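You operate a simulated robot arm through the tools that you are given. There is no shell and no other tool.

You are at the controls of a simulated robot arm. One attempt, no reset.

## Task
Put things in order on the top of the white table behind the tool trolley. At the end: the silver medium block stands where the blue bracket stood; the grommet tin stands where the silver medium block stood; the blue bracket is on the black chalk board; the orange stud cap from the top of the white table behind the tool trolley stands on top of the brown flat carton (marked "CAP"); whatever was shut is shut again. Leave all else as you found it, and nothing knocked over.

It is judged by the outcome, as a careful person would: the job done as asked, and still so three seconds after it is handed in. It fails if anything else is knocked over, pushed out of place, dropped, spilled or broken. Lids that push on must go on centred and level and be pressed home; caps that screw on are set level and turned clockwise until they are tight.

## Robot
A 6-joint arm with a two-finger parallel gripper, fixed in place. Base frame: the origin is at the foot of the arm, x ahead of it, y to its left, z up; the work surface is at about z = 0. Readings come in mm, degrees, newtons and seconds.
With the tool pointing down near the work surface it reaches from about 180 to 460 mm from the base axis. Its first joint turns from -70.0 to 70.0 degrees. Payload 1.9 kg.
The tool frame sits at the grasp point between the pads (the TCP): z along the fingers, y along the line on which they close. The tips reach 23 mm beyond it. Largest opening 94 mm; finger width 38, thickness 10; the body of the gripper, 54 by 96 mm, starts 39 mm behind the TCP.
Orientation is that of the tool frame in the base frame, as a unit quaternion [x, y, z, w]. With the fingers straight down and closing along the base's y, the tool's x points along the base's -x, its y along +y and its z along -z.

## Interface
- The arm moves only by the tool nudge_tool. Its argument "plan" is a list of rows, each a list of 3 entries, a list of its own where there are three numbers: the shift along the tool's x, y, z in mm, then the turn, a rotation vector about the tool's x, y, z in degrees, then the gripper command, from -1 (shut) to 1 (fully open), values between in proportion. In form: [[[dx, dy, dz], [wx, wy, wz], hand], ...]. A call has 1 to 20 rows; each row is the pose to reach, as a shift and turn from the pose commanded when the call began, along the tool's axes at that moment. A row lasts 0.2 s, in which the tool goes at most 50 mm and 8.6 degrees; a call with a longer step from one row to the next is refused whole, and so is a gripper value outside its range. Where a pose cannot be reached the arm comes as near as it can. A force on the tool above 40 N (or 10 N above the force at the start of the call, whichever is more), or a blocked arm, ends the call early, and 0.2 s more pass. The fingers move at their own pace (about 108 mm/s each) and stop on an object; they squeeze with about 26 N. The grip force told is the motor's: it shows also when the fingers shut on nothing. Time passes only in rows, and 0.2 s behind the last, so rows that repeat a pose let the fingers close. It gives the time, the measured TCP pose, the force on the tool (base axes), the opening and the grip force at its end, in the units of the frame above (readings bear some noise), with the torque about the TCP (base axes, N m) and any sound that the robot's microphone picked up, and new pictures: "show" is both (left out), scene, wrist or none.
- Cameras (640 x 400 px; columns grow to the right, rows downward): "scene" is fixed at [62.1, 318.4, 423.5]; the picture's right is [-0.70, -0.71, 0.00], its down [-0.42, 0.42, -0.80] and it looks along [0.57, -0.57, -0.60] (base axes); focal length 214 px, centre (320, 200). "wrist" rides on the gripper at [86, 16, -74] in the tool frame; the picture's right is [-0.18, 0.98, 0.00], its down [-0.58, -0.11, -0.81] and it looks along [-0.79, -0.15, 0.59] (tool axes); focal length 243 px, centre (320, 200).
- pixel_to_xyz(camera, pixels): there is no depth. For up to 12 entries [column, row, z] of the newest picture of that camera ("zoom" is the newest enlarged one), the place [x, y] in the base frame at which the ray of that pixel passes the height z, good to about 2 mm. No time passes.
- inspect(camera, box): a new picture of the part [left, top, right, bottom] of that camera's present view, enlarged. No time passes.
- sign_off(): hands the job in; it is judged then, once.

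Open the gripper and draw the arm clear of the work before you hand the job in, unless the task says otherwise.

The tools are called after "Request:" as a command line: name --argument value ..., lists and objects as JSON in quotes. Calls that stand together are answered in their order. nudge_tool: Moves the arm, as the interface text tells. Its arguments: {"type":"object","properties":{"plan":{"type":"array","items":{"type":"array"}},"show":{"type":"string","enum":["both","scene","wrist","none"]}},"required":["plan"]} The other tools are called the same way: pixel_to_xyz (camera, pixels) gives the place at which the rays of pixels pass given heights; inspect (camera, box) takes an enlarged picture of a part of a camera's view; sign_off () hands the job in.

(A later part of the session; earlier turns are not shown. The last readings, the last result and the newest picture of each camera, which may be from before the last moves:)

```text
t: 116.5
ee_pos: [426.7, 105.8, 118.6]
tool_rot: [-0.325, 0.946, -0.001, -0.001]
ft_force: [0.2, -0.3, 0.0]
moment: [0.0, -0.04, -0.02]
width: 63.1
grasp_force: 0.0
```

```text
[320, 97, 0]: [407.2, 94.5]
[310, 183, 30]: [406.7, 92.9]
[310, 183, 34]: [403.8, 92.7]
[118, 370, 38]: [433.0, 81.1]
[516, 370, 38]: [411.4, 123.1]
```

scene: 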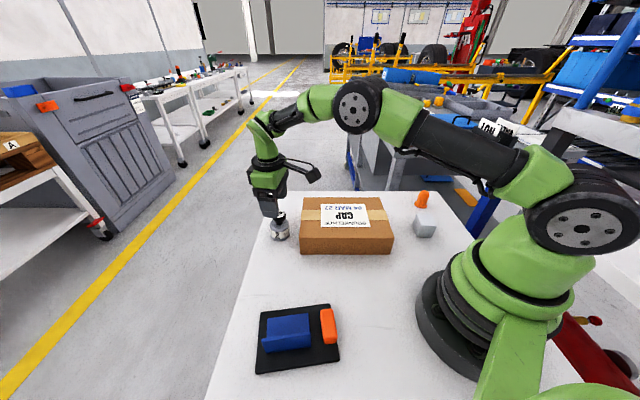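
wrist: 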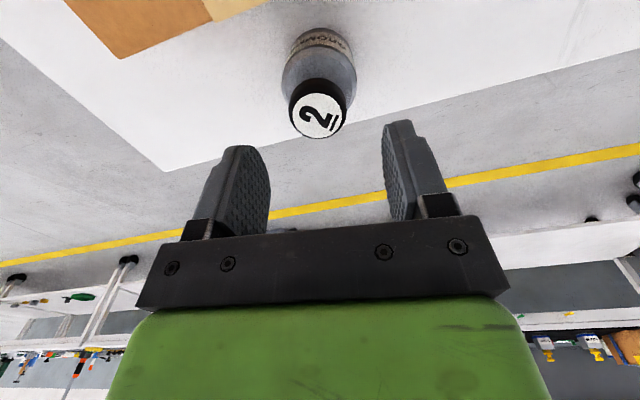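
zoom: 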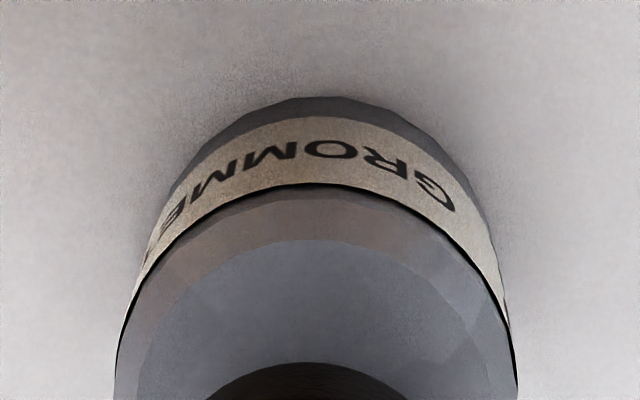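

Three estimates agree on the tin's axis at about (430,107). I tilt the hand 21.7° again at this height, with the TCP placed 5 mm behind the axis.

Request:
nudge_tool --plan '[[[0.7, -0.4, 0], [0, -7.2, 0], 0.34], [[1.4, -0.8, 0], [0, -14.5, 0], 0.34], [[2.1, -1.1, 0], [0, -21.7, 0], 0.34], [[2.1, -1.1, 0], [0, -21.7, 0], 0.34]]'

Request:
nudge_tool --plan '[[[0, 0, 0], [0, 0, 0], 0.34]]' --show "none"

Request:
nudge_tool --plan '[[[0, 0, 0], [0, 0, 0], 0.34]]' --show "none"

```text
t: 117.5
ee_pos: [425.4, 103.6, 118.8]
tool_rot: [-0.319, 0.929, 0.06, 0.179]
ft_force: [-0.5, 0.4, -0.7]
moment: [-0.03, 0.01, 0.02]
width: 63.0
grasp_force: 0.1
```

scene: 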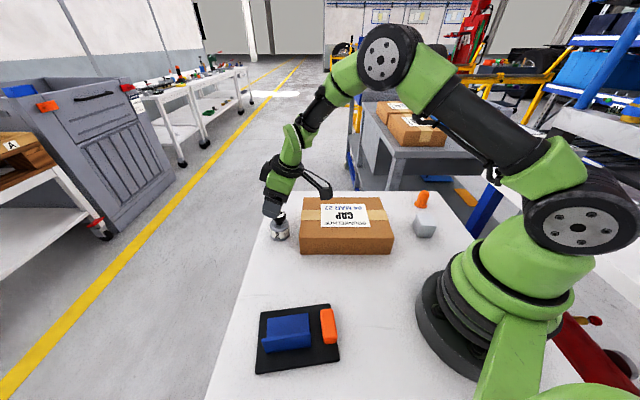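
wrist: 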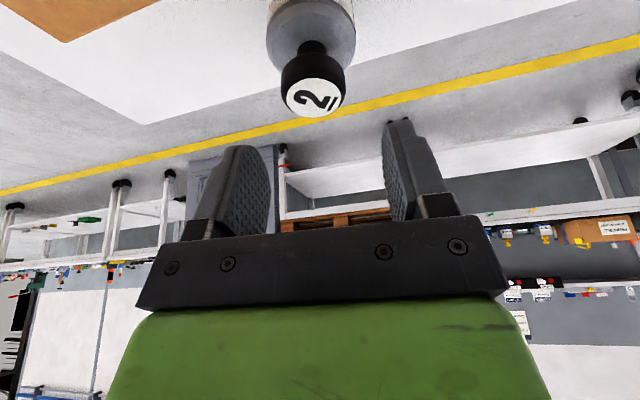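

```text
t: 117.9
ee_pos: [425.4, 103.4, 119.9]
tool_rot: [-0.319, 0.929, 0.06, 0.177]
ft_force: [1.1, -0.3, 0.9]
moment: [-0.01, -0.01, 0.0]
width: 62.8
grasp_force: 0.1
```

```text
t: 118.3
ee_pos: [426.2, 104.5, 118.6]
tool_rot: [-0.319, 0.929, 0.061, 0.178]
ft_force: [0.1, 0.6, -0.2]
moment: [-0.02, -0.02, 0.01]
width: 62.8
grasp_force: 0.1
```

Aligned: the tin's axis is laterally centred (within 1 mm) and 5 mm ahead. I lower to z≈72 first and check the fingers around the knob.

Request:
nudge_tool --plan '[[[5.8, 0, 14.6], [0, 0, 0], 0.34], [[11.6, 0, 29.2], [0, 0, 0], 0.34], [[17.4, 0, 43.8], [0, 0, 0], 0.34], [[17.4, 0, 43.8], [0, 0, 0], 0.34]]'

```text
t: 119.3
ee_pos: [427.6, 103.8, 72.5]
tool_rot: [-0.319, 0.929, 0.061, 0.177]
ft_force: [0.4, 0.8, -1.1]
moment: [-0.02, 0.05, 0.0]
width: 63.2
grasp_force: 0.1
```

scene: 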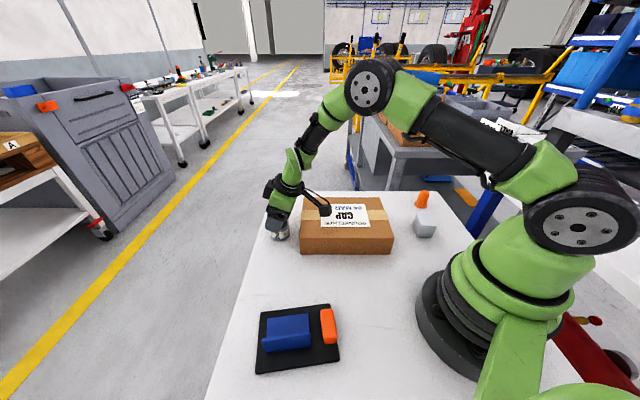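
wrist: 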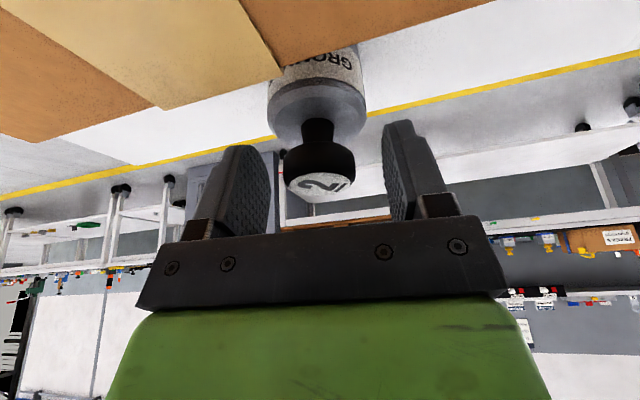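

The knob is centred between the fingers (320,185). I go down the remaining 29 mm in small steps and check the palm's clearance.

Request:
nudge_tool --plan '[[[3.3, 0, 8.4], [0, 0, 0], 0.34], [[6.6, 0, 16.7], [0, 0, 0], 0.34], [[9.2, 0, 23.2], [0, 0, 0], 0.34], [[10.9, 0, 27.4], [0, 0, 0], 0.34], [[10.9, 0, 27.4], [0, 0, 0], 0.34]]'

Request:
inspect --camera "scene" --box '[250, 165, 370, 255]'

```text
t: 120.5
ee_pos: [425.2, 105.4, 42.5]
tool_rot: [-0.319, 0.929, 0.061, 0.177]
ft_force: [0.0, -0.4, 0.3]
moment: [0.04, 0.02, 0.01]
width: 63.2
grasp_force: 0.0
```

scene: 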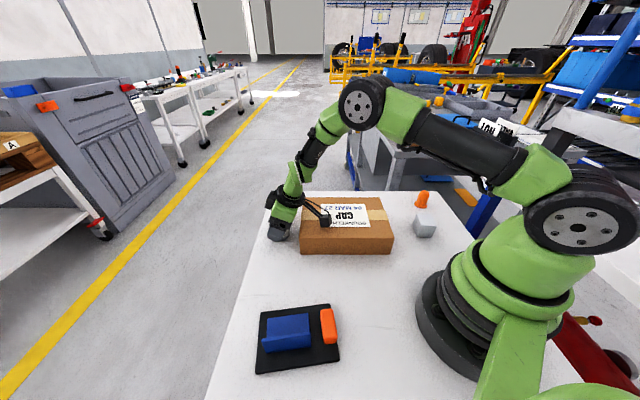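
wrist: 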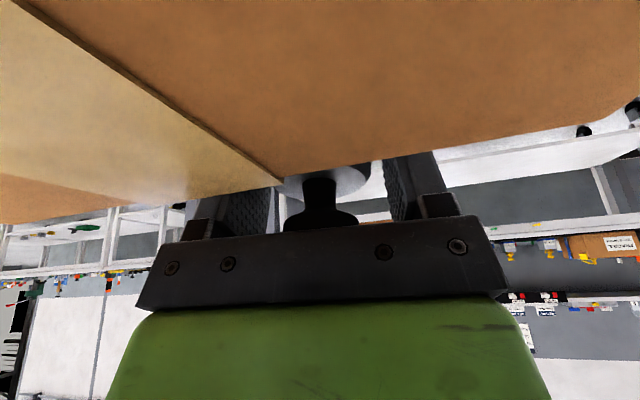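

```text
4.44 times, centred on (310, 210) of scene
```

zoom: 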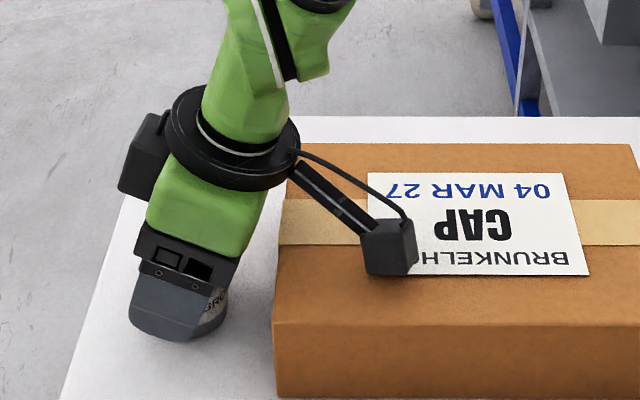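

No contact yet and the knob clears the palm. I close on the tin.

Request:
nudge_tool --plan '[[[0, 0, 0], [0, 0, 0], 0.15], [[0, 0, 0], [0, 0, 0], -1], [[0, 0, 0], [0, 0, 0], -1], [[0, 0, 0], [0, 0, 0], -1]]' --show "none"

Request:
nudge_tool --plan '[[[0, 0, 0], [0, 0, 0], -1]]' --show "none"

Request:
nudge_tool --plan '[[[0, 0, 0], [0, 0, 0], -1]]' --show "none"

Request:
nudge_tool --plan '[[[0, 0, 0], [0, 0, 0], -1]]' --show "none"

```text
t: 121.5
ee_pos: [424.8, 104.9, 42.9]
tool_rot: [-0.319, 0.929, 0.06, 0.177]
ft_force: [0.4, 0.4, 0.5]
moment: [0.04, 0.01, 0.02]
width: 49.5
grasp_force: 26.1
```

```text
t: 121.9
ee_pos: [424.4, 105.1, 43.2]
tool_rot: [-0.32, 0.929, 0.061, 0.176]
ft_force: [0.7, 0.9, 0.3]
moment: [0.06, 0.0, 0.0]
width: 49.2
grasp_force: 26.3
```

```text
t: 122.3
ee_pos: [424.6, 104.8, 42.7]
tool_rot: [-0.319, 0.929, 0.061, 0.177]
ft_force: [0.0, 0.0, 0.7]
moment: [0.05, -0.03, 0.02]
width: 49.3
grasp_force: 26.2
```

```text
t: 122.7
ee_pos: [424.7, 105.3, 41.9]
tool_rot: [-0.32, 0.929, 0.061, 0.177]
ft_force: [0.1, 0.7, 0.8]
moment: [0.02, -0.02, 0.0]
width: 49.5
grasp_force: 26.1
```

The tin is gripped with the tilted hand (width 49.4), TCP (424.7,105,42.7). I lift straight up and move toward the block's old place, first to about (471,3,121).

Request:
nudge_tool --plan '[[[-3.7, 0, -9.3], [0, 0, 0], -1], [[-15, 0, -37], [0, 0, 0], -1], [[-27.7, 0, -69.8], [0, 0, 0], -1], [[-20.2, -36.3, -73.8], [0, 0, 0], -1], [[-12.6, -72.7, -77.7], [0, 0, 0], -1], [[-5.1, -109, -81.7], [0, 0, 0], -1], [[-5.1, -109, -81.7], [0, 0, 0], -1]]'

Request:
nudge_tool --plan '[[[0, 0, 0], [0, 0, 0], -1]]' --show "none"

Request:
nudge_tool --plan '[[[0, 0, 0], [0, 0, 0], -1]]' --show "none"

```text
t: 124.3
ee_pos: [473.3, 6.3, 120.5]
tool_rot: [-0.319, 0.929, 0.061, 0.177]
ft_force: [-0.5, 0.9, -2.0]
moment: [-0.02, -0.01, 0.0]
width: 49.4
grasp_force: 26.5
```

scene: 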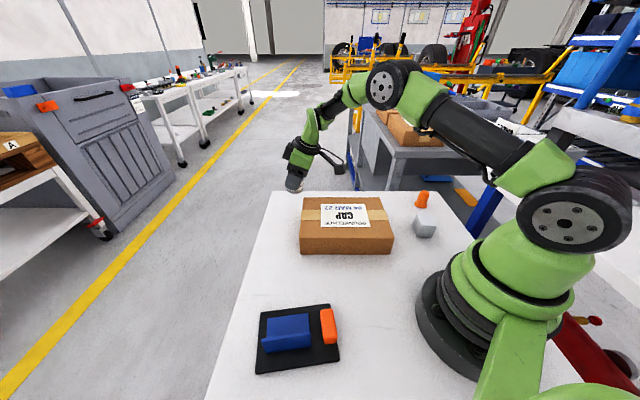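
wrist: 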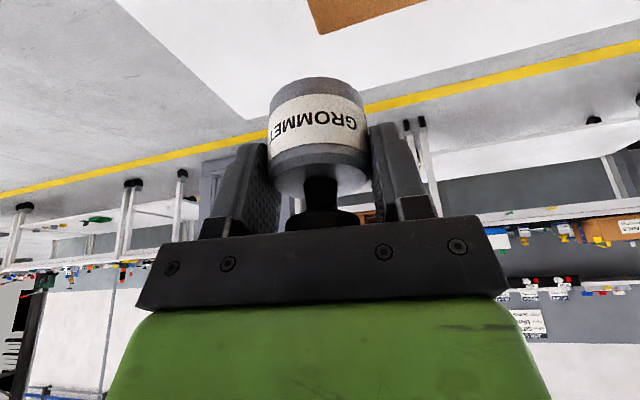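

```text
t: 124.7
ee_pos: [472.6, 6.8, 121.4]
tool_rot: [-0.319, 0.929, 0.061, 0.178]
ft_force: [-0.2, -0.1, -1.7]
moment: [-0.01, 0.01, 0.02]
width: 49.6
grasp_force: 26.0
```

```text
t: 125.1
ee_pos: [472.9, 7.2, 120.8]
tool_rot: [-0.318, 0.929, 0.061, 0.179]
ft_force: [-0.1, 0.4, -2.2]
moment: [-0.02, 0.01, 0.0]
width: 49.4
grasp_force: 25.7
```

I check the tin's axis in the hand from its bottom near rim in the wrist view (about (317,77), bottom height ≈78).

Request:
inspect --camera "wrist" --box '[240, 60, 400, 160]'

```text
4.00 times, centred on (320, 110) of wrist
```

zoom: 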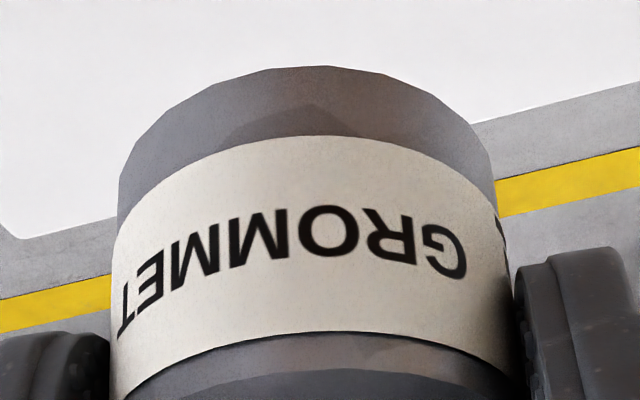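

Request:
pixel_to_xyz --camera "zoom" --pixels '[[325, 67, 78.2], [118, 175, 78.2], [490, 160, 78.2], [325, 135, 88]]'

```text
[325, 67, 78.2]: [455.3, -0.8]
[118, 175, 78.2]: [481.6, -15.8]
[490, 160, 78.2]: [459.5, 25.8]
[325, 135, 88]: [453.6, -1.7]
```

The tin's axis is about 4.7 mm ahead of the TCP. I move to above the target, TCP (498.7,-10.8,95).

Request:
nudge_tool --plan '[[[0.2, -7.4, 7], [0, 0, 0], -1], [[0.4, -14.9, 13.9], [0, 0, 0], -1], [[0.5, -22.3, 20.8], [0, 0, 0], -1], [[0.7, -29.7, 27.8], [0, 0, 0], -1], [[0.7, -29.7, 27.8], [0, 0, 0], -1]]'

Request:
nudge_tool --plan '[[[0, 0, 0], [0, 0, 0], -1]]' --show "none"

Request:
nudge_tool --plan '[[[0, 0, 0], [0, 0, 0], -1]]' --show "none"

```text
t: 126.3
ee_pos: [497.2, -16.4, 92.2]
tool_rot: [-0.319, 0.929, 0.061, 0.177]
ft_force: [-1.4, 1.2, -2.5]
moment: [0.02, 0.0, -0.04]
width: 49.3
grasp_force: 26.0
```

scene: 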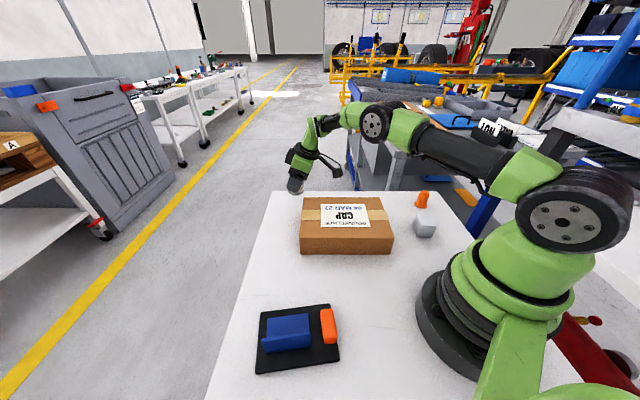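
wrist: 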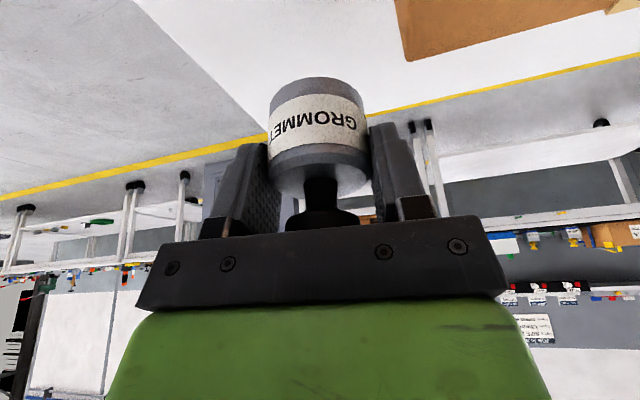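

```text
t: 126.7
ee_pos: [497.1, -14.8, 93.0]
tool_rot: [-0.319, 0.929, 0.061, 0.177]
ft_force: [-0.5, -0.6, -2.4]
moment: [0.0, 0.01, 0.0]
width: 49.3
grasp_force: 26.1
```

```text
t: 127.1
ee_pos: [497.6, -15.3, 92.7]
tool_rot: [-0.32, 0.929, 0.061, 0.177]
ft_force: [0.1, 0.4, -3.0]
moment: [-0.03, 0.01, -0.01]
width: 49.3
grasp_force: 26.4
```

The readings average (497.3,-15.4,92.6), about 5 mm off in y, so I correct that while lowering to z≈62, then re-measure.

Request:
nudge_tool --plan '[[[-1.5, 1.4, 3], [0, 0, 0], -1], [[-3.7, 2.8, 1.4], [0, 0, 0], -1], [[1.9, 2.8, 15.4], [0, 0, 0], -1], [[7.4, 2.8, 29.3], [0, 0, 0], -1], [[7.4, 2.8, 29.3], [0, 0, 0], -1]]'

Request:
nudge_tool --plan '[[[0, 0, 0], [0, 0, 0], -1]]' --show "none"

Request:
nudge_tool --plan '[[[0, 0, 0], [0, 0, 0], -1]]' --show "none"

```text
t: 128.3
ee_pos: [498.1, -12.1, 64.4]
tool_rot: [-0.318, 0.929, 0.06, 0.177]
ft_force: [0.6, 0.3, -2.7]
moment: [-0.03, -0.02, -0.05]
width: 49.2
grasp_force: 25.5
```

scene: 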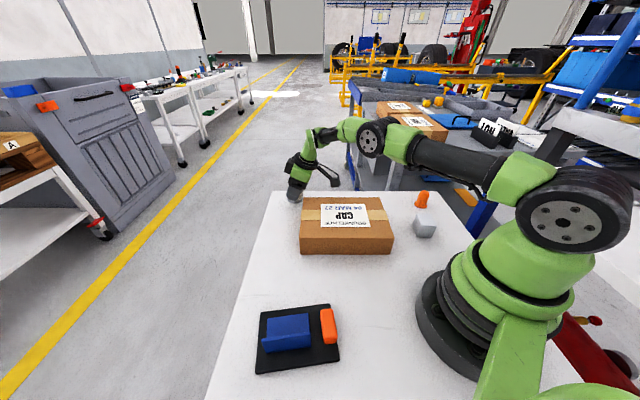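
wrist: 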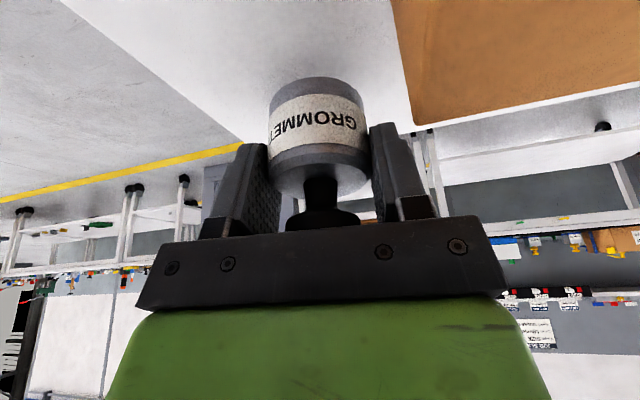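

```text
t: 128.7
ee_pos: [499.7, -11.6, 63.4]
tool_rot: [-0.319, 0.929, 0.06, 0.177]
ft_force: [0.6, 0.2, -2.4]
moment: [0.02, -0.02, 0.0]
width: 49.5
grasp_force: 26.0
```

```text
t: 129.1
ee_pos: [499.1, -10.8, 64.4]
tool_rot: [-0.319, 0.929, 0.061, 0.178]
ft_force: [-0.4, -0.1, -1.9]
moment: [-0.02, 0.02, -0.02]
width: 49.3
grasp_force: 26.6
```

(499.0,-11.5,64.1): on target within 1 mm. I lower to about 4 mm above the table.

Request:
nudge_tool --plan '[[[2, 0.7, 5.4], [0, 0, 0], -1], [[4, 0.7, 10.8], [0, 0, 0], -1], [[6.3, 0.7, 16.3], [0, 0, 0], -1], [[6.3, 0.7, 16.3], [0, 0, 0], -1]]' --show "none"

Request:
nudge_tool --plan '[[[0, 0, 0], [0, 0, 0], -1]]' --show "both"

Request:
nudge_tool --plan '[[[0, 0, 0], [0, 0, 0], -1]]' --show "none"

```text
t: 130.1
ee_pos: [500.1, -9.7, 46.1]
tool_rot: [-0.319, 0.929, 0.061, 0.177]
ft_force: [0.3, -0.9, -2.8]
moment: [-0.01, 0.03, 0.0]
width: 49.5
grasp_force: 25.8
```

```text
t: 130.5
ee_pos: [500.7, -9.3, 46.3]
tool_rot: [-0.319, 0.929, 0.061, 0.177]
ft_force: [0.7, 0.6, -2.1]
moment: [0.0, 0.01, 0.01]
width: 49.4
grasp_force: 26.1
```

scene: 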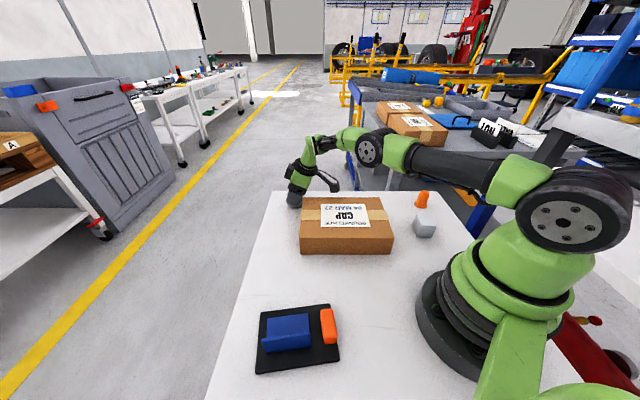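
wrist: 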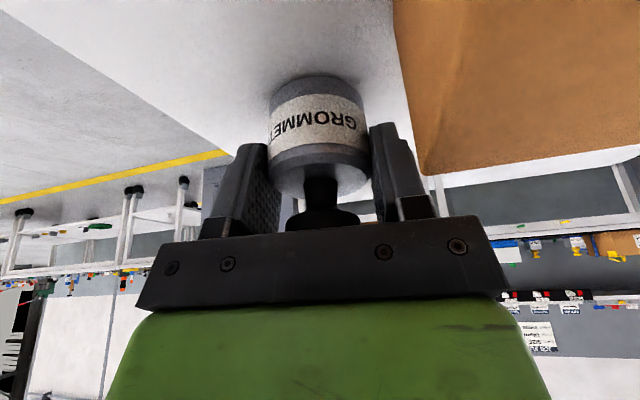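

```text
t: 130.9
ee_pos: [498.9, -9.8, 45.8]
tool_rot: [-0.319, 0.929, 0.061, 0.177]
ft_force: [-0.6, -0.4, -2.2]
moment: [0.01, 0.01, -0.05]
width: 49.1
grasp_force: 25.9
```

Within about 1.5 mm; I trim by 1 mm and lower 2.5 mm, then feel for contact.

Request:
nudge_tool --plan '[[[2.2, -0.2, 1.8], [0, 0, 0], -1], [[2.2, -0.2, 1.8], [0, 0, 0], -1]]' --show "none"

Request:
nudge_tool --plan '[[[0.37, 0, 0.93], [0, 0, 0], -1], [[0.37, 0, 0.93], [0, 0, 0], -1]]' --show "none"

Request:
nudge_tool --plan '[[[0.3, 0, 0.75], [0, 0, 0], -1], [[0.3, 0, 0.75], [0, 0, 0], -1]]' --show "none"

```text
t: 131.5
ee_pos: [499.1, -10.6, 44.2]
tool_rot: [-0.319, 0.929, 0.061, 0.177]
ft_force: [-0.2, 0.5, -2.2]
moment: [0.02, 0.01, 0.02]
width: 49.4
grasp_force: 26.3
```

```text
t: 132.1
ee_pos: [497.5, -11.2, 42.6]
tool_rot: [-0.319, 0.929, 0.062, 0.177]
ft_force: [-0.1, -0.1, -2.8]
moment: [-0.01, 0.0, -0.01]
width: 49.3
grasp_force: 26.3
```

```text
t: 132.7
ee_pos: [499.8, -10.0, 42.0]
tool_rot: [-0.319, 0.929, 0.061, 0.179]
ft_force: [-3.0, -0.9, 7.7]
moment: [-0.09, 0.1, -0.01]
width: 49.7
grasp_force: 25.7
```

Contact begins (7.7 N). One more half-millimetre to seat it.

Request:
nudge_tool --plan '[[[0.2, 0, 0.5], [0, 0, 0], -1], [[0.2, 0, 0.5], [0, 0, 0], -1]]' --show "none"

Request:
nudge_tool --plan '[[[0, 0, 0], [0, 0, 0], -1]]' --show "none"

```text
t: 133.3
ee_pos: [499.3, -10.9, 42.1]
tool_rot: [-0.318, 0.929, 0.061, 0.18]
ft_force: [1.6, 7.7, 15.6]
moment: [0.23, 0.01, -0.02]
width: 49.4
grasp_force: 25.7
```

```text
t: 133.7
ee_pos: [498.7, -10.9, 42.3]
tool_rot: [-0.319, 0.929, 0.06, 0.179]
ft_force: [1.8, 6.9, 18.4]
moment: [0.19, 0.06, -0.07]
width: 49.6
grasp_force: 26.2
```

Seated (18 N) with the tin's axis at about (502.9,-7.8). I ease off, open just enough, rise straight up past the knob, then draw back.

Request:
nudge_tool --plan '[[[-0.4, 0, -1], [0, 0, 0], -1], [[-0.4, 0, -1], [0, 0, 0], 0.08], [[-0.4, 0, -1], [0, 0, 0], 0.17], [[-0.4, 0, -1], [0, 0, 0], 0.17], [[-3.7, 0, -9.3], [0, 0, 0], 0.17], [[-11, 0, -28], [0, 0, 0], 0.17], [[-18, 0, -45], [0, 0, 0], 0.17], [[-25.8, 0, -65], [0, 0, 0], 0.17], [[-25.8, 0, -65], [0, 0, 0], 0.17]]'

```text
t: 135.7
ee_pos: [498.4, -11.1, 112.1]
tool_rot: [-0.319, 0.929, 0.061, 0.177]
ft_force: [0.3, 0.1, 0.4]
moment: [-0.01, 0.04, 0.01]
width: 55.2
grasp_force: 0.1
```

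scene: 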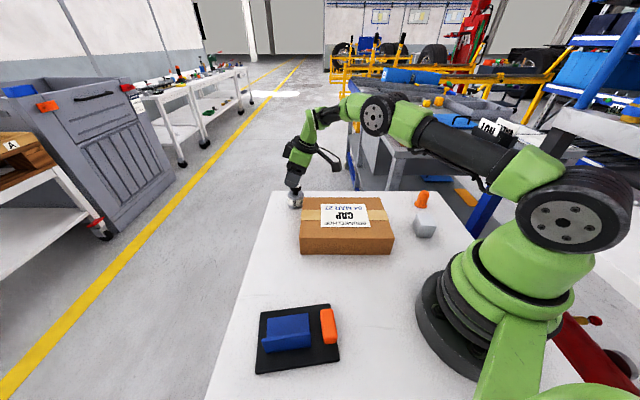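
wrist: 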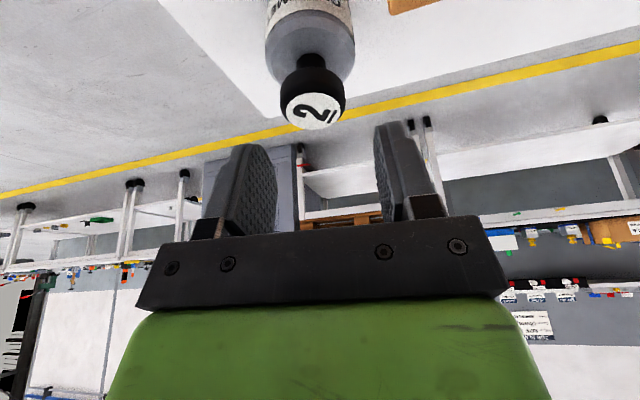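

The tin stands upright and free. I draw back inward and up to about (440,-43,150).

Request:
nudge_tool --plan '[[[10, 2, -22], [0, 0, 0], 0.17], [[28, 6, -41], [0, 0, 0], 0.17], [[47, 10.6, -59.6], [0, 0, 0], 0.17], [[47, 10.6, -59.6], [0, 0, 0], 0.17]]'

Request:
inspect --camera "scene" --box '[260, 170, 340, 230]'

Request:
inspect --camera "wrist" --box '[240, 0, 420, 120]'

```text
t: 136.7
ee_pos: [437.5, -45.2, 149.8]
tool_rot: [-0.319, 0.929, 0.061, 0.178]
ft_force: [0.2, -0.2, 0.1]
moment: [0.0, -0.02, 0.0]
width: 54.9
grasp_force: 0.1
```

scene: 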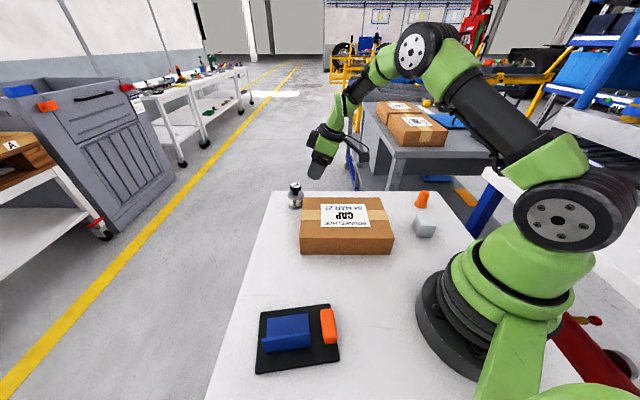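
wrist: 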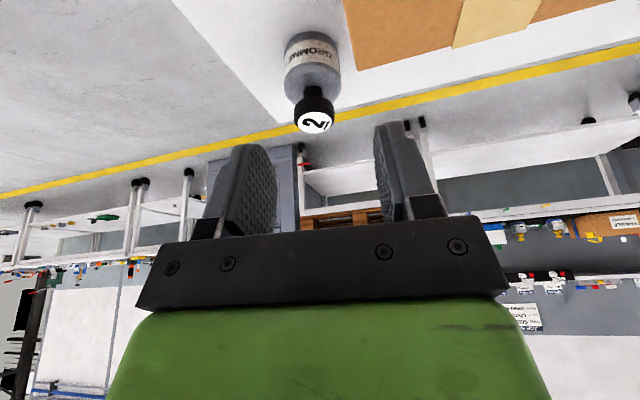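

```text
6.67 times, centred on (300, 200) of scene
```

zoom: 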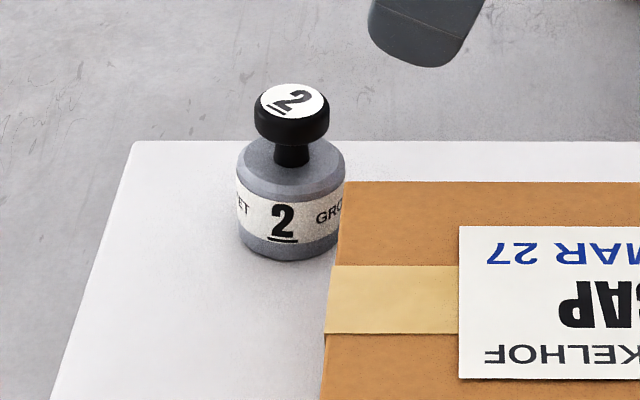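

```text
3.33 times, centred on (330, 60) of wrist
```

zoom: 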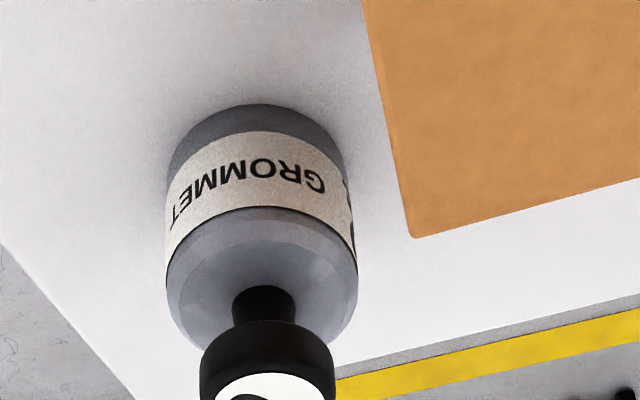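

The tin stands where the block stood, next to the carton corner. I verify with its bottom rim in both views.

Request:
pixel_to_xyz --camera "zoom" --pixels '[[252, 104, 0], [168, 155, 3], [340, 150, 3]]'

Request:
pixel_to_xyz --camera "scene" --pixels '[[293.5, 209.1, 0], [287, 203, 5], [303.7, 202, 5]]'

```text
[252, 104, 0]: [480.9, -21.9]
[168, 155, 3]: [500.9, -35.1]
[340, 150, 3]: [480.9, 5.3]
```

```text
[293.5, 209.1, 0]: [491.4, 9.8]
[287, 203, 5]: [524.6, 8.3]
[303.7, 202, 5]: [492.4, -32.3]
```

The tin is within a few mm of the block's old centre. Now the cap: I straighten the hand while drawing in over the carton at height.

Request:
nudge_tool --plan '[[[20.7, 2.6, -8.2], [0, 7.2, 0], 0.17], [[41.4, 5.1, -16.5], [0, 14.5, 0], 0.17], [[62.1, 7.7, -24.7], [0, 21.7, 0], 0.17], [[62.1, 7.7, -24.7], [0, 21.7, 0], 0.17]]' --show "none"

Request:
nudge_tool --plan '[[[0, 0, 0], [0, 0, 0], 0.17]]' --show "scene"

```text
t: 137.7
ee_pos: [383.3, -80.6, 151.1]
tool_rot: [-0.324, 0.946, 0.0, -0.001]
ft_force: [-0.7, -0.1, -0.6]
moment: [0.0, 0.03, -0.04]
width: 55.1
grasp_force: 0.2
```

```text
t: 138.1
ee_pos: [381.6, -79.7, 150.4]
tool_rot: [-0.324, 0.946, -0.001, 0.0]
ft_force: [1.3, 0.7, -0.6]
moment: [0.0, 0.04, -0.01]
width: 55.1
grasp_force: 0.0
```

scene: 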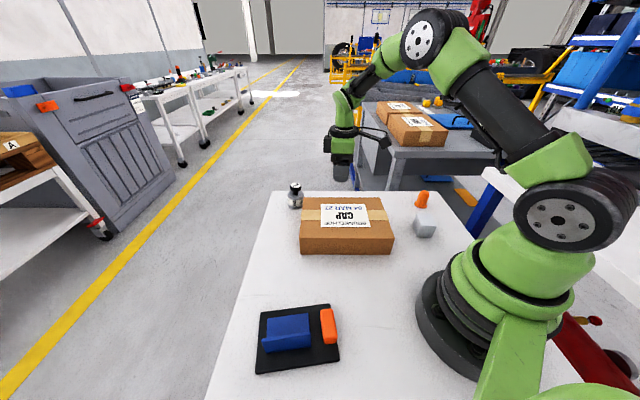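

Vertical at (382,-80,151). I move over to the cap at (219,-292), keeping z≈150.

Request:
nudge_tool --plan '[[[37, -9.5, 0], [0, 0, 0], 0.17], [[74, -19.1, 0], [0, 0, 0], 0.17], [[111, -28.6, 0], [0, 0, 0], 0.17], [[148, -38.2, 0], [0, 0, 0], 0.17], [[185, -47.7, 0], [0, 0, 0], 0.17], [[222, -57.3, 0], [0, 0, 0], 0.17], [[258.9, -66.8, 0], [0, 0, 0], 0.17], [[258.9, -66.8, 0], [0, 0, 0], 0.17]]'

Request:
nudge_tool --plan '[[[0, 0, 0], [0, 0, 0], 0.17]]' --show "none"

Request:
inspect --camera "wrist" --box '[200, 0, 440, 150]'

```text
t: 139.9
ee_pos: [220.7, -289.4, 152.0]
tool_rot: [-0.325, 0.946, 0.0, -0.001]
ft_force: [0.1, -0.5, -0.3]
moment: [0.02, 0.0, 0.0]
width: 54.9
grasp_force: 0.0
```

scene: 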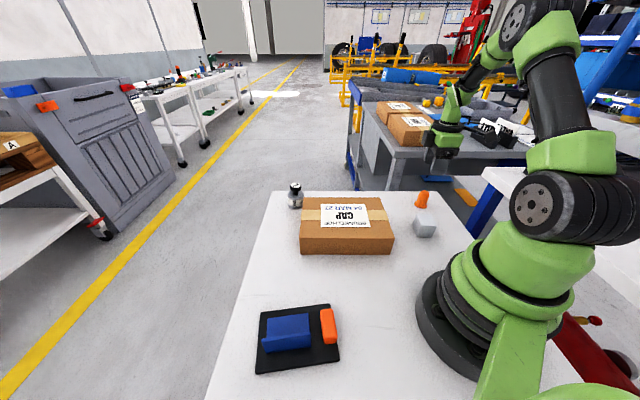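
wrist: 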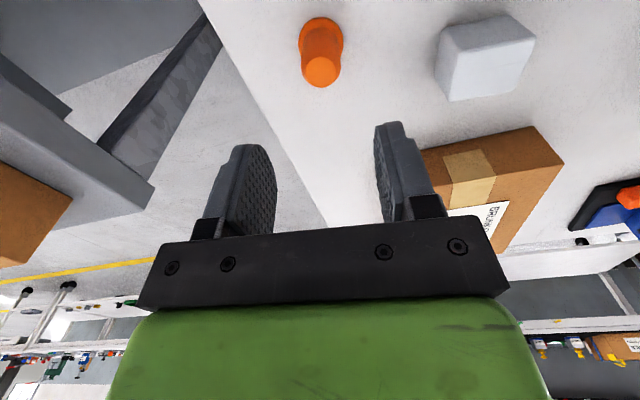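

```text
t: 140.3
ee_pos: [221.4, -289.0, 152.3]
tool_rot: [-0.325, 0.946, -0.001, -0.001]
ft_force: [-0.6, 0.0, 0.0]
moment: [0.02, 0.01, 0.0]
width: 54.9
grasp_force: 0.1
```

```text
2.67 times, centred on (320, 75) of wrist
```

zoom: 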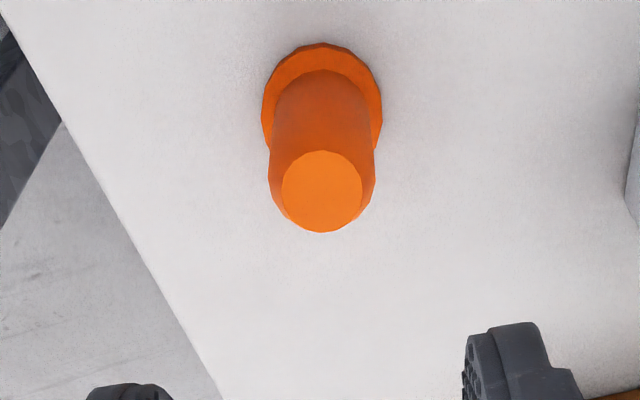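

The cap is nearly under the hand. I convert its top centre (321,191) and flange edges (262,110),(382,110).

Request:
pixel_to_xyz --camera "zoom" --pixels '[[321, 191, 51], [321, 191, 47], [321, 191, 54], [262, 110, 4], [382, 110, 4], [321, 43, 2], [272, 130, 30], [374, 130, 30]]'

```text
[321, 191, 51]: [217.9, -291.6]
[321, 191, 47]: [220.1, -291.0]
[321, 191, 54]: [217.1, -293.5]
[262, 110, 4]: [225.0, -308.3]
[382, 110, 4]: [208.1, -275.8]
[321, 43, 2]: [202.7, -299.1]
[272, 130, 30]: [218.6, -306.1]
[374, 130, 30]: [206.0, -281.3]
```

Cap axis ≈ (218.7,-291.2), 3 mm behind the TCP. I shift and descend to z≈80 first, then re-measure before straddling it.

Request:
nudge_tool --plan '[[[3, -0.2, 24], [0, 0, 0], 0.17], [[3, -0.2, 48], [0, 0, 0], 0.17], [[3, -0.2, 72], [0, 0, 0], 0.17], [[3, -0.2, 72], [0, 0, 0], 0.17]]'

Request:
nudge_tool --plan '[[[0, 0, 0], [0, 0, 0], 0.17]]' --show "none"

Request:
inspect --camera "wrist" --box '[220, 40, 420, 165]'

```text
t: 141.3
ee_pos: [216.7, -291.3, 77.3]
tool_rot: [-0.324, 0.946, -0.001, -0.001]
ft_force: [0.3, 1.1, 0.1]
moment: [-0.01, 0.01, 0.03]
width: 54.8
grasp_force: 0.0
```

scene: 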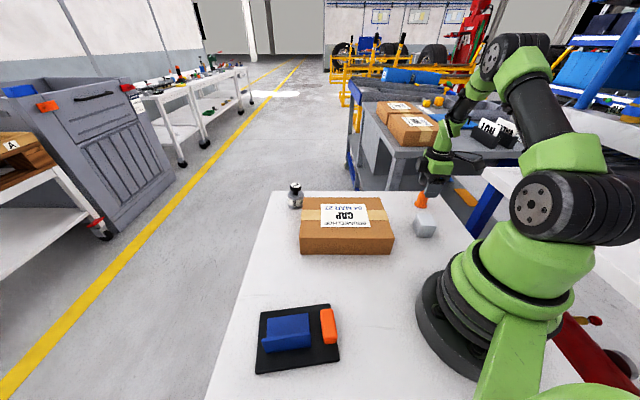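
wrist: 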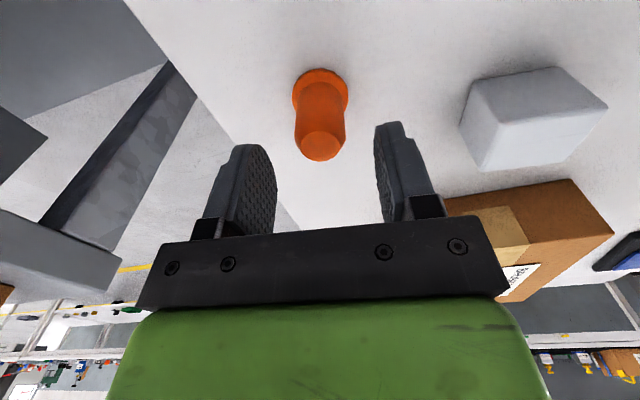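

```text
t: 141.7
ee_pos: [216.4, -291.2, 78.1]
tool_rot: [-0.324, 0.946, 0.0, -0.001]
ft_force: [-0.1, 1.0, 0.1]
moment: [-0.02, 0.01, -0.02]
width: 54.9
grasp_force: 0.1
```

```text
3.20 times, centred on (320, 102) of wrist
```

zoom: 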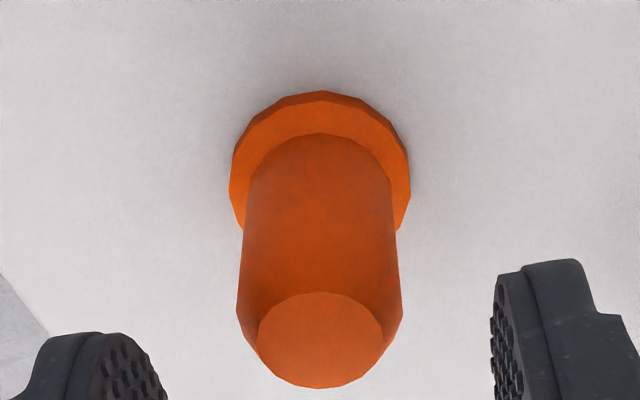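

The cap is centred under the TCP (top centre at wrist (320,146), expected row 144). I descend the remaining 45 mm to z≈33.

Request:
nudge_tool --plan '[[[0, 0, 15], [0, 0, 0], 0.17], [[0, 0, 30], [0, 0, 0], 0.17], [[0, 0, 44.5], [0, 0, 0], 0.17], [[0, 0, 44.5], [0, 0, 0], 0.17]]' --show "wrist"

```text
t: 142.7
ee_pos: [216.5, -290.5, 31.9]
tool_rot: [-0.324, 0.946, 0.0, -0.001]
ft_force: [-0.9, 1.4, 0.9]
moment: [0.01, -0.01, 0.02]
width: 55.1
grasp_force: 0.1
```

wrist: 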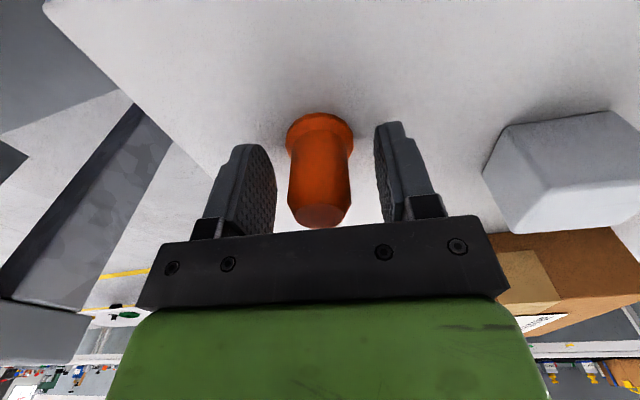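

The cap is between the fingers. I raise 2 mm to keep the tips above its flange and close.

Request:
nudge_tool --plan '[[[0, 0, -2], [0, 0, 0], 0.17], [[0, 0, -2], [0, 0, 0], -0.1], [[0, 0, -2], [0, 0, 0], -1], [[0, 0, -2], [0, 0, 0], -1], [[0, 0, -2], [0, 0, 0], -1]]' --show "wrist"

Request:
nudge_tool --plan '[[[0, 0, 0], [0, 0, 0], -1]]' --show "none"

Request:
nudge_tool --plan '[[[0, 0, 0], [0, 0, 0], -1]]' --show "none"

```text
t: 143.9
ee_pos: [216.1, -290.1, 35.2]
tool_rot: [-0.325, 0.946, -0.001, 0.0]
ft_force: [0.2, 1.5, 0.5]
moment: [-0.02, 0.02, 0.0]
width: 28.3
grasp_force: 25.9
```

wrist: 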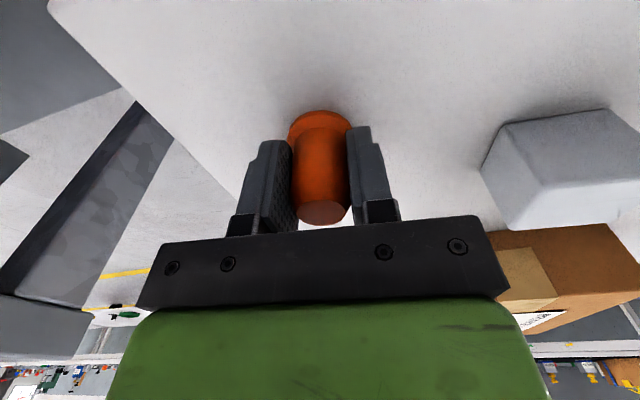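

```text
t: 144.3
ee_pos: [217.3, -290.4, 35.5]
tool_rot: [-0.325, 0.946, 0.0, 0.0]
ft_force: [-0.5, -0.3, -0.3]
moment: [0.04, 0.01, 0.0]
width: 27.9
grasp_force: 25.9
```

```text
t: 144.7
ee_pos: [216.5, -291.3, 34.8]
tool_rot: [-0.325, 0.946, 0.0, -0.002]
ft_force: [-0.7, -0.2, 0.2]
moment: [-0.01, 0.03, -0.03]
width: 28.0
grasp_force: 26.2
```

The cap is held (width 28). I lift it and carry it at z≈150 over to the middle of the carton, about (322,-25).

Request:
nudge_tool --plan '[[[0, 0, -12], [0, 0, 0], -1], [[0, 0, -45], [0, 0, 0], -1], [[0, 0, -80], [0, 0, 0], -1], [[0, 0, -115], [0, 0, 0], -1], [[-35.2, 20.7, -115], [0, 0, 0], -1], [[-70.3, 41.4, -115], [0, 0, 0], -1], [[-105.5, 62.1, -115], [0, 0, 0], -1], [[-140.7, 82.7, -115], [0, 0, 0], -1], [[-175.9, 103.4, -115], [0, 0, 0], -1], [[-211, 124.1, -115], [0, 0, 0], -1], [[-246.2, 144.8, -115], [0, 0, 0], -1], [[-246.2, 144.8, -115], [0, 0, 0], -1]]'

Request:
nudge_tool --plan '[[[0, 0, 0], [0, 0, 0], -1]]' --show "none"

```text
t: 147.3
ee_pos: [320.6, -29.0, 153.0]
tool_rot: [-0.325, 0.946, 0.0, 0.0]
ft_force: [-0.5, 0.9, 0.5]
moment: [0.01, 0.01, 0.01]
width: 28.0
grasp_force: 26.3
```

scene: 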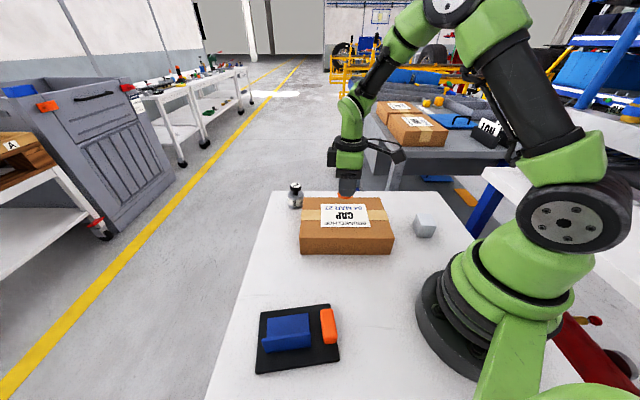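
wrist: 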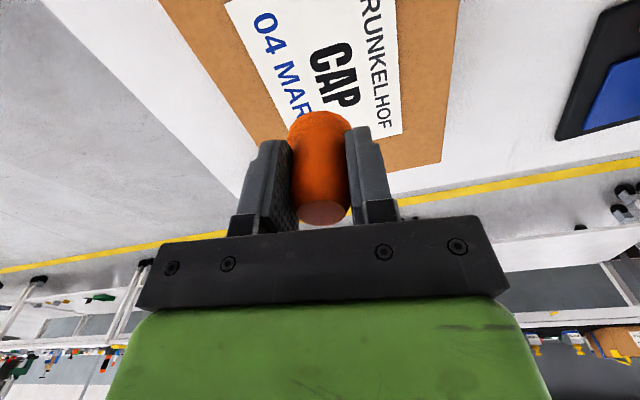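

```text
t: 147.7
ee_pos: [321.3, -30.2, 152.9]
tool_rot: [-0.325, 0.946, 0.0, 0.0]
ft_force: [-0.3, 0.0, 0.0]
moment: [-0.01, 0.02, 0.01]
width: 27.9
grasp_force: 26.1
```

Over the middle of the carton top at (321,-29.6,153). I lower until the cap is about 6 mm above the carton (TCP z≈101), then feel.

Request:
nudge_tool --plan '[[[0, 0, 20], [0, 0, 0], -1], [[0, 0, 38], [0, 0, 0], -1], [[0, 0, 47], [0, 0, 0], -1], [[0, 0, 52], [0, 0, 0], -1], [[0, 0, 52], [0, 0, 0], -1]]'

Request:
nudge_tool --plan '[[[0, 0, 2], [0, 0, 0], -1], [[0, 0, 2], [0, 0, 0], -1]]' --show "none"

Request:
nudge_tool --plan '[[[0, 0, 1], [0, 0, 0], -1], [[0, 0, 1], [0, 0, 0], -1]]' --show "none"

```text
t: 148.9
ee_pos: [321.5, -25.3, 98.1]
tool_rot: [-0.325, 0.946, 0.0, -0.001]
ft_force: [-0.8, -1.0, 0.3]
moment: [0.02, -0.03, -0.01]
width: 27.6
grasp_force: 26.1
```

scene: 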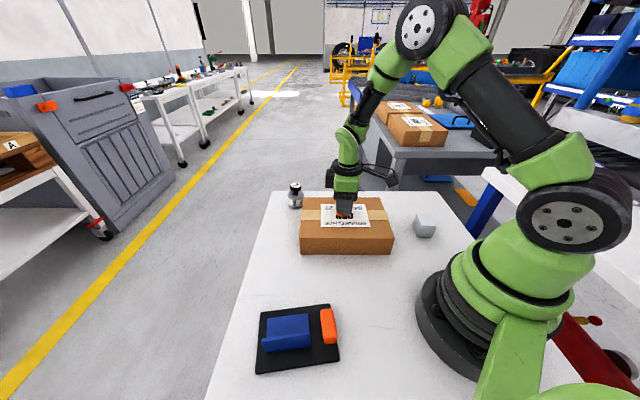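
wrist: 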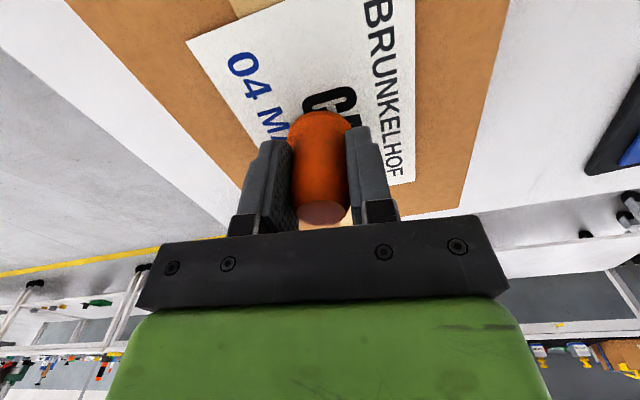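

```text
t: 149.5
ee_pos: [322.4, -26.1, 96.8]
tool_rot: [-0.324, 0.946, 0.0, -0.001]
ft_force: [-0.1, 0.4, 0.0]
moment: [0.02, -0.03, 0.03]
width: 27.3
grasp_force: 26.0
```

```text
t: 150.1
ee_pos: [322.4, -27.9, 95.8]
tool_rot: [-0.324, 0.946, 0.0, -0.001]
ft_force: [0.8, -0.2, -0.4]
moment: [0.03, 0.01, 0.03]
width: 27.4
grasp_force: 26.1
```

Still no contact; the width is creeping down slightly (27.4), so I continue promptly in 1 mm steps.

Request:
nudge_tool --plan '[[[0, 0, 1], [0, 0, 0], -1], [[0, 0, 1], [0, 0, 0], -1]]' --show "none"

Request:
nudge_tool --plan '[[[0, 0, 0.8], [0, 0, 0], -1], [[0, 0, 0.8], [0, 0, 0], -1]]' --show "wrist"

```text
t: 150.7
ee_pos: [322.2, -25.1, 94.3]
tool_rot: [-0.324, 0.946, 0.0, -0.001]
ft_force: [-0.7, 0.7, 1.0]
moment: [0.02, 0.0, 0.03]
width: 27.5
grasp_force: 26.5
```

```text
t: 151.3
ee_pos: [321.7, -25.3, 94.6]
tool_rot: [-0.325, 0.946, 0.0, -0.001]
ft_force: [-7.4, 0.3, 16.8]
moment: [0.11, 0.13, 0.11]
width: 27.2
grasp_force: 26.1
```

wrist: 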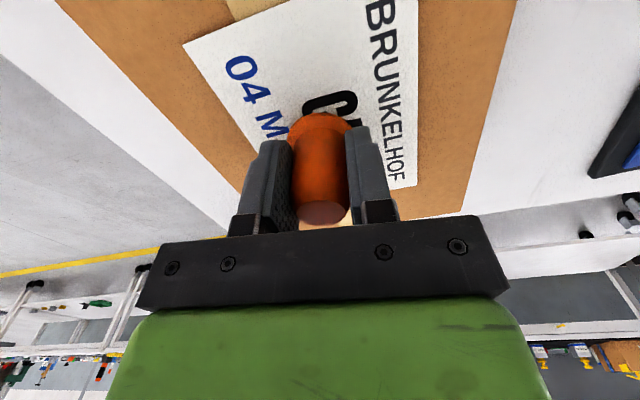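

Contact (16.8 N): the cap stands on the carton. I ease off, open, and rise clear.

Request:
nudge_tool --plan '[[[0, 0, -0.9], [0, 0, 0], -1], [[0, 0, -0.9], [0, 0, 0], -0.35], [[0, 0, -0.9], [0, 0, 0], -0.1], [[0, 0, -0.9], [0, 0, 0], 0.1], [[0, 0, -0.9], [0, 0, 0], 0.1], [[0, 0, -15], [0, 0, 0], 0.1], [[0, 0, -45], [0, 0, 0], 0.1], [[0, 0, -85], [0, 0, 0], 0.1], [[0, 0, -85], [0, 0, 0], 0.1]]'

Request:
inspect --camera "scene" --box '[260, 165, 460, 265]'

```text
t: 153.3
ee_pos: [322.2, -26.6, 178.9]
tool_rot: [-0.325, 0.946, 0.001, -0.001]
ft_force: [1.3, -0.6, -0.8]
moment: [-0.01, 0.0, 0.02]
width: 51.6
grasp_force: 0.1
```

scene: 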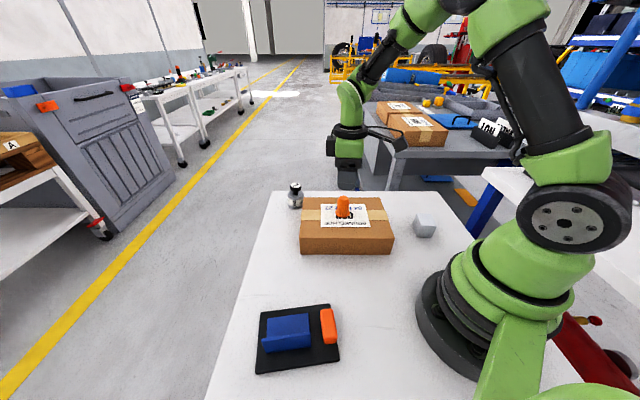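
wrist: 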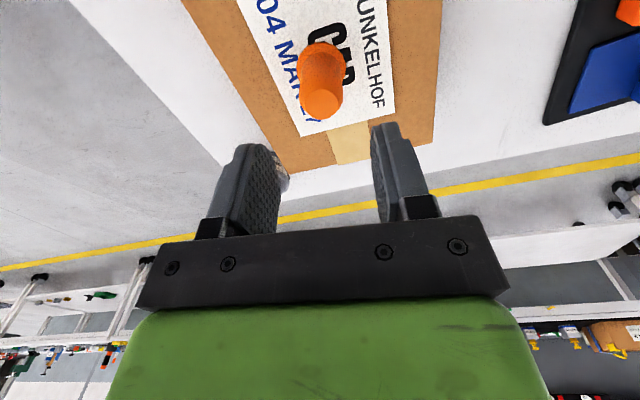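

```text
3.20 times, centred on (360, 215) of scene
```

zoom: 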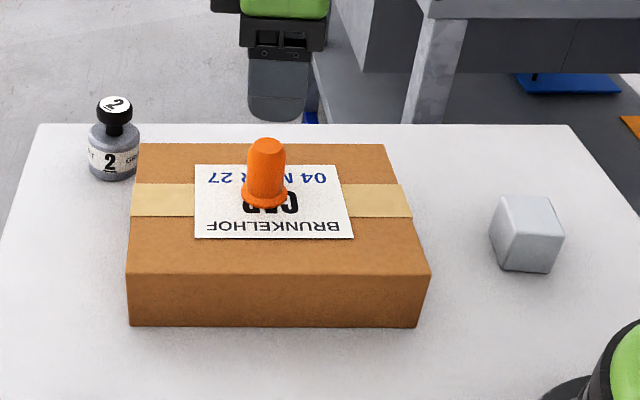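

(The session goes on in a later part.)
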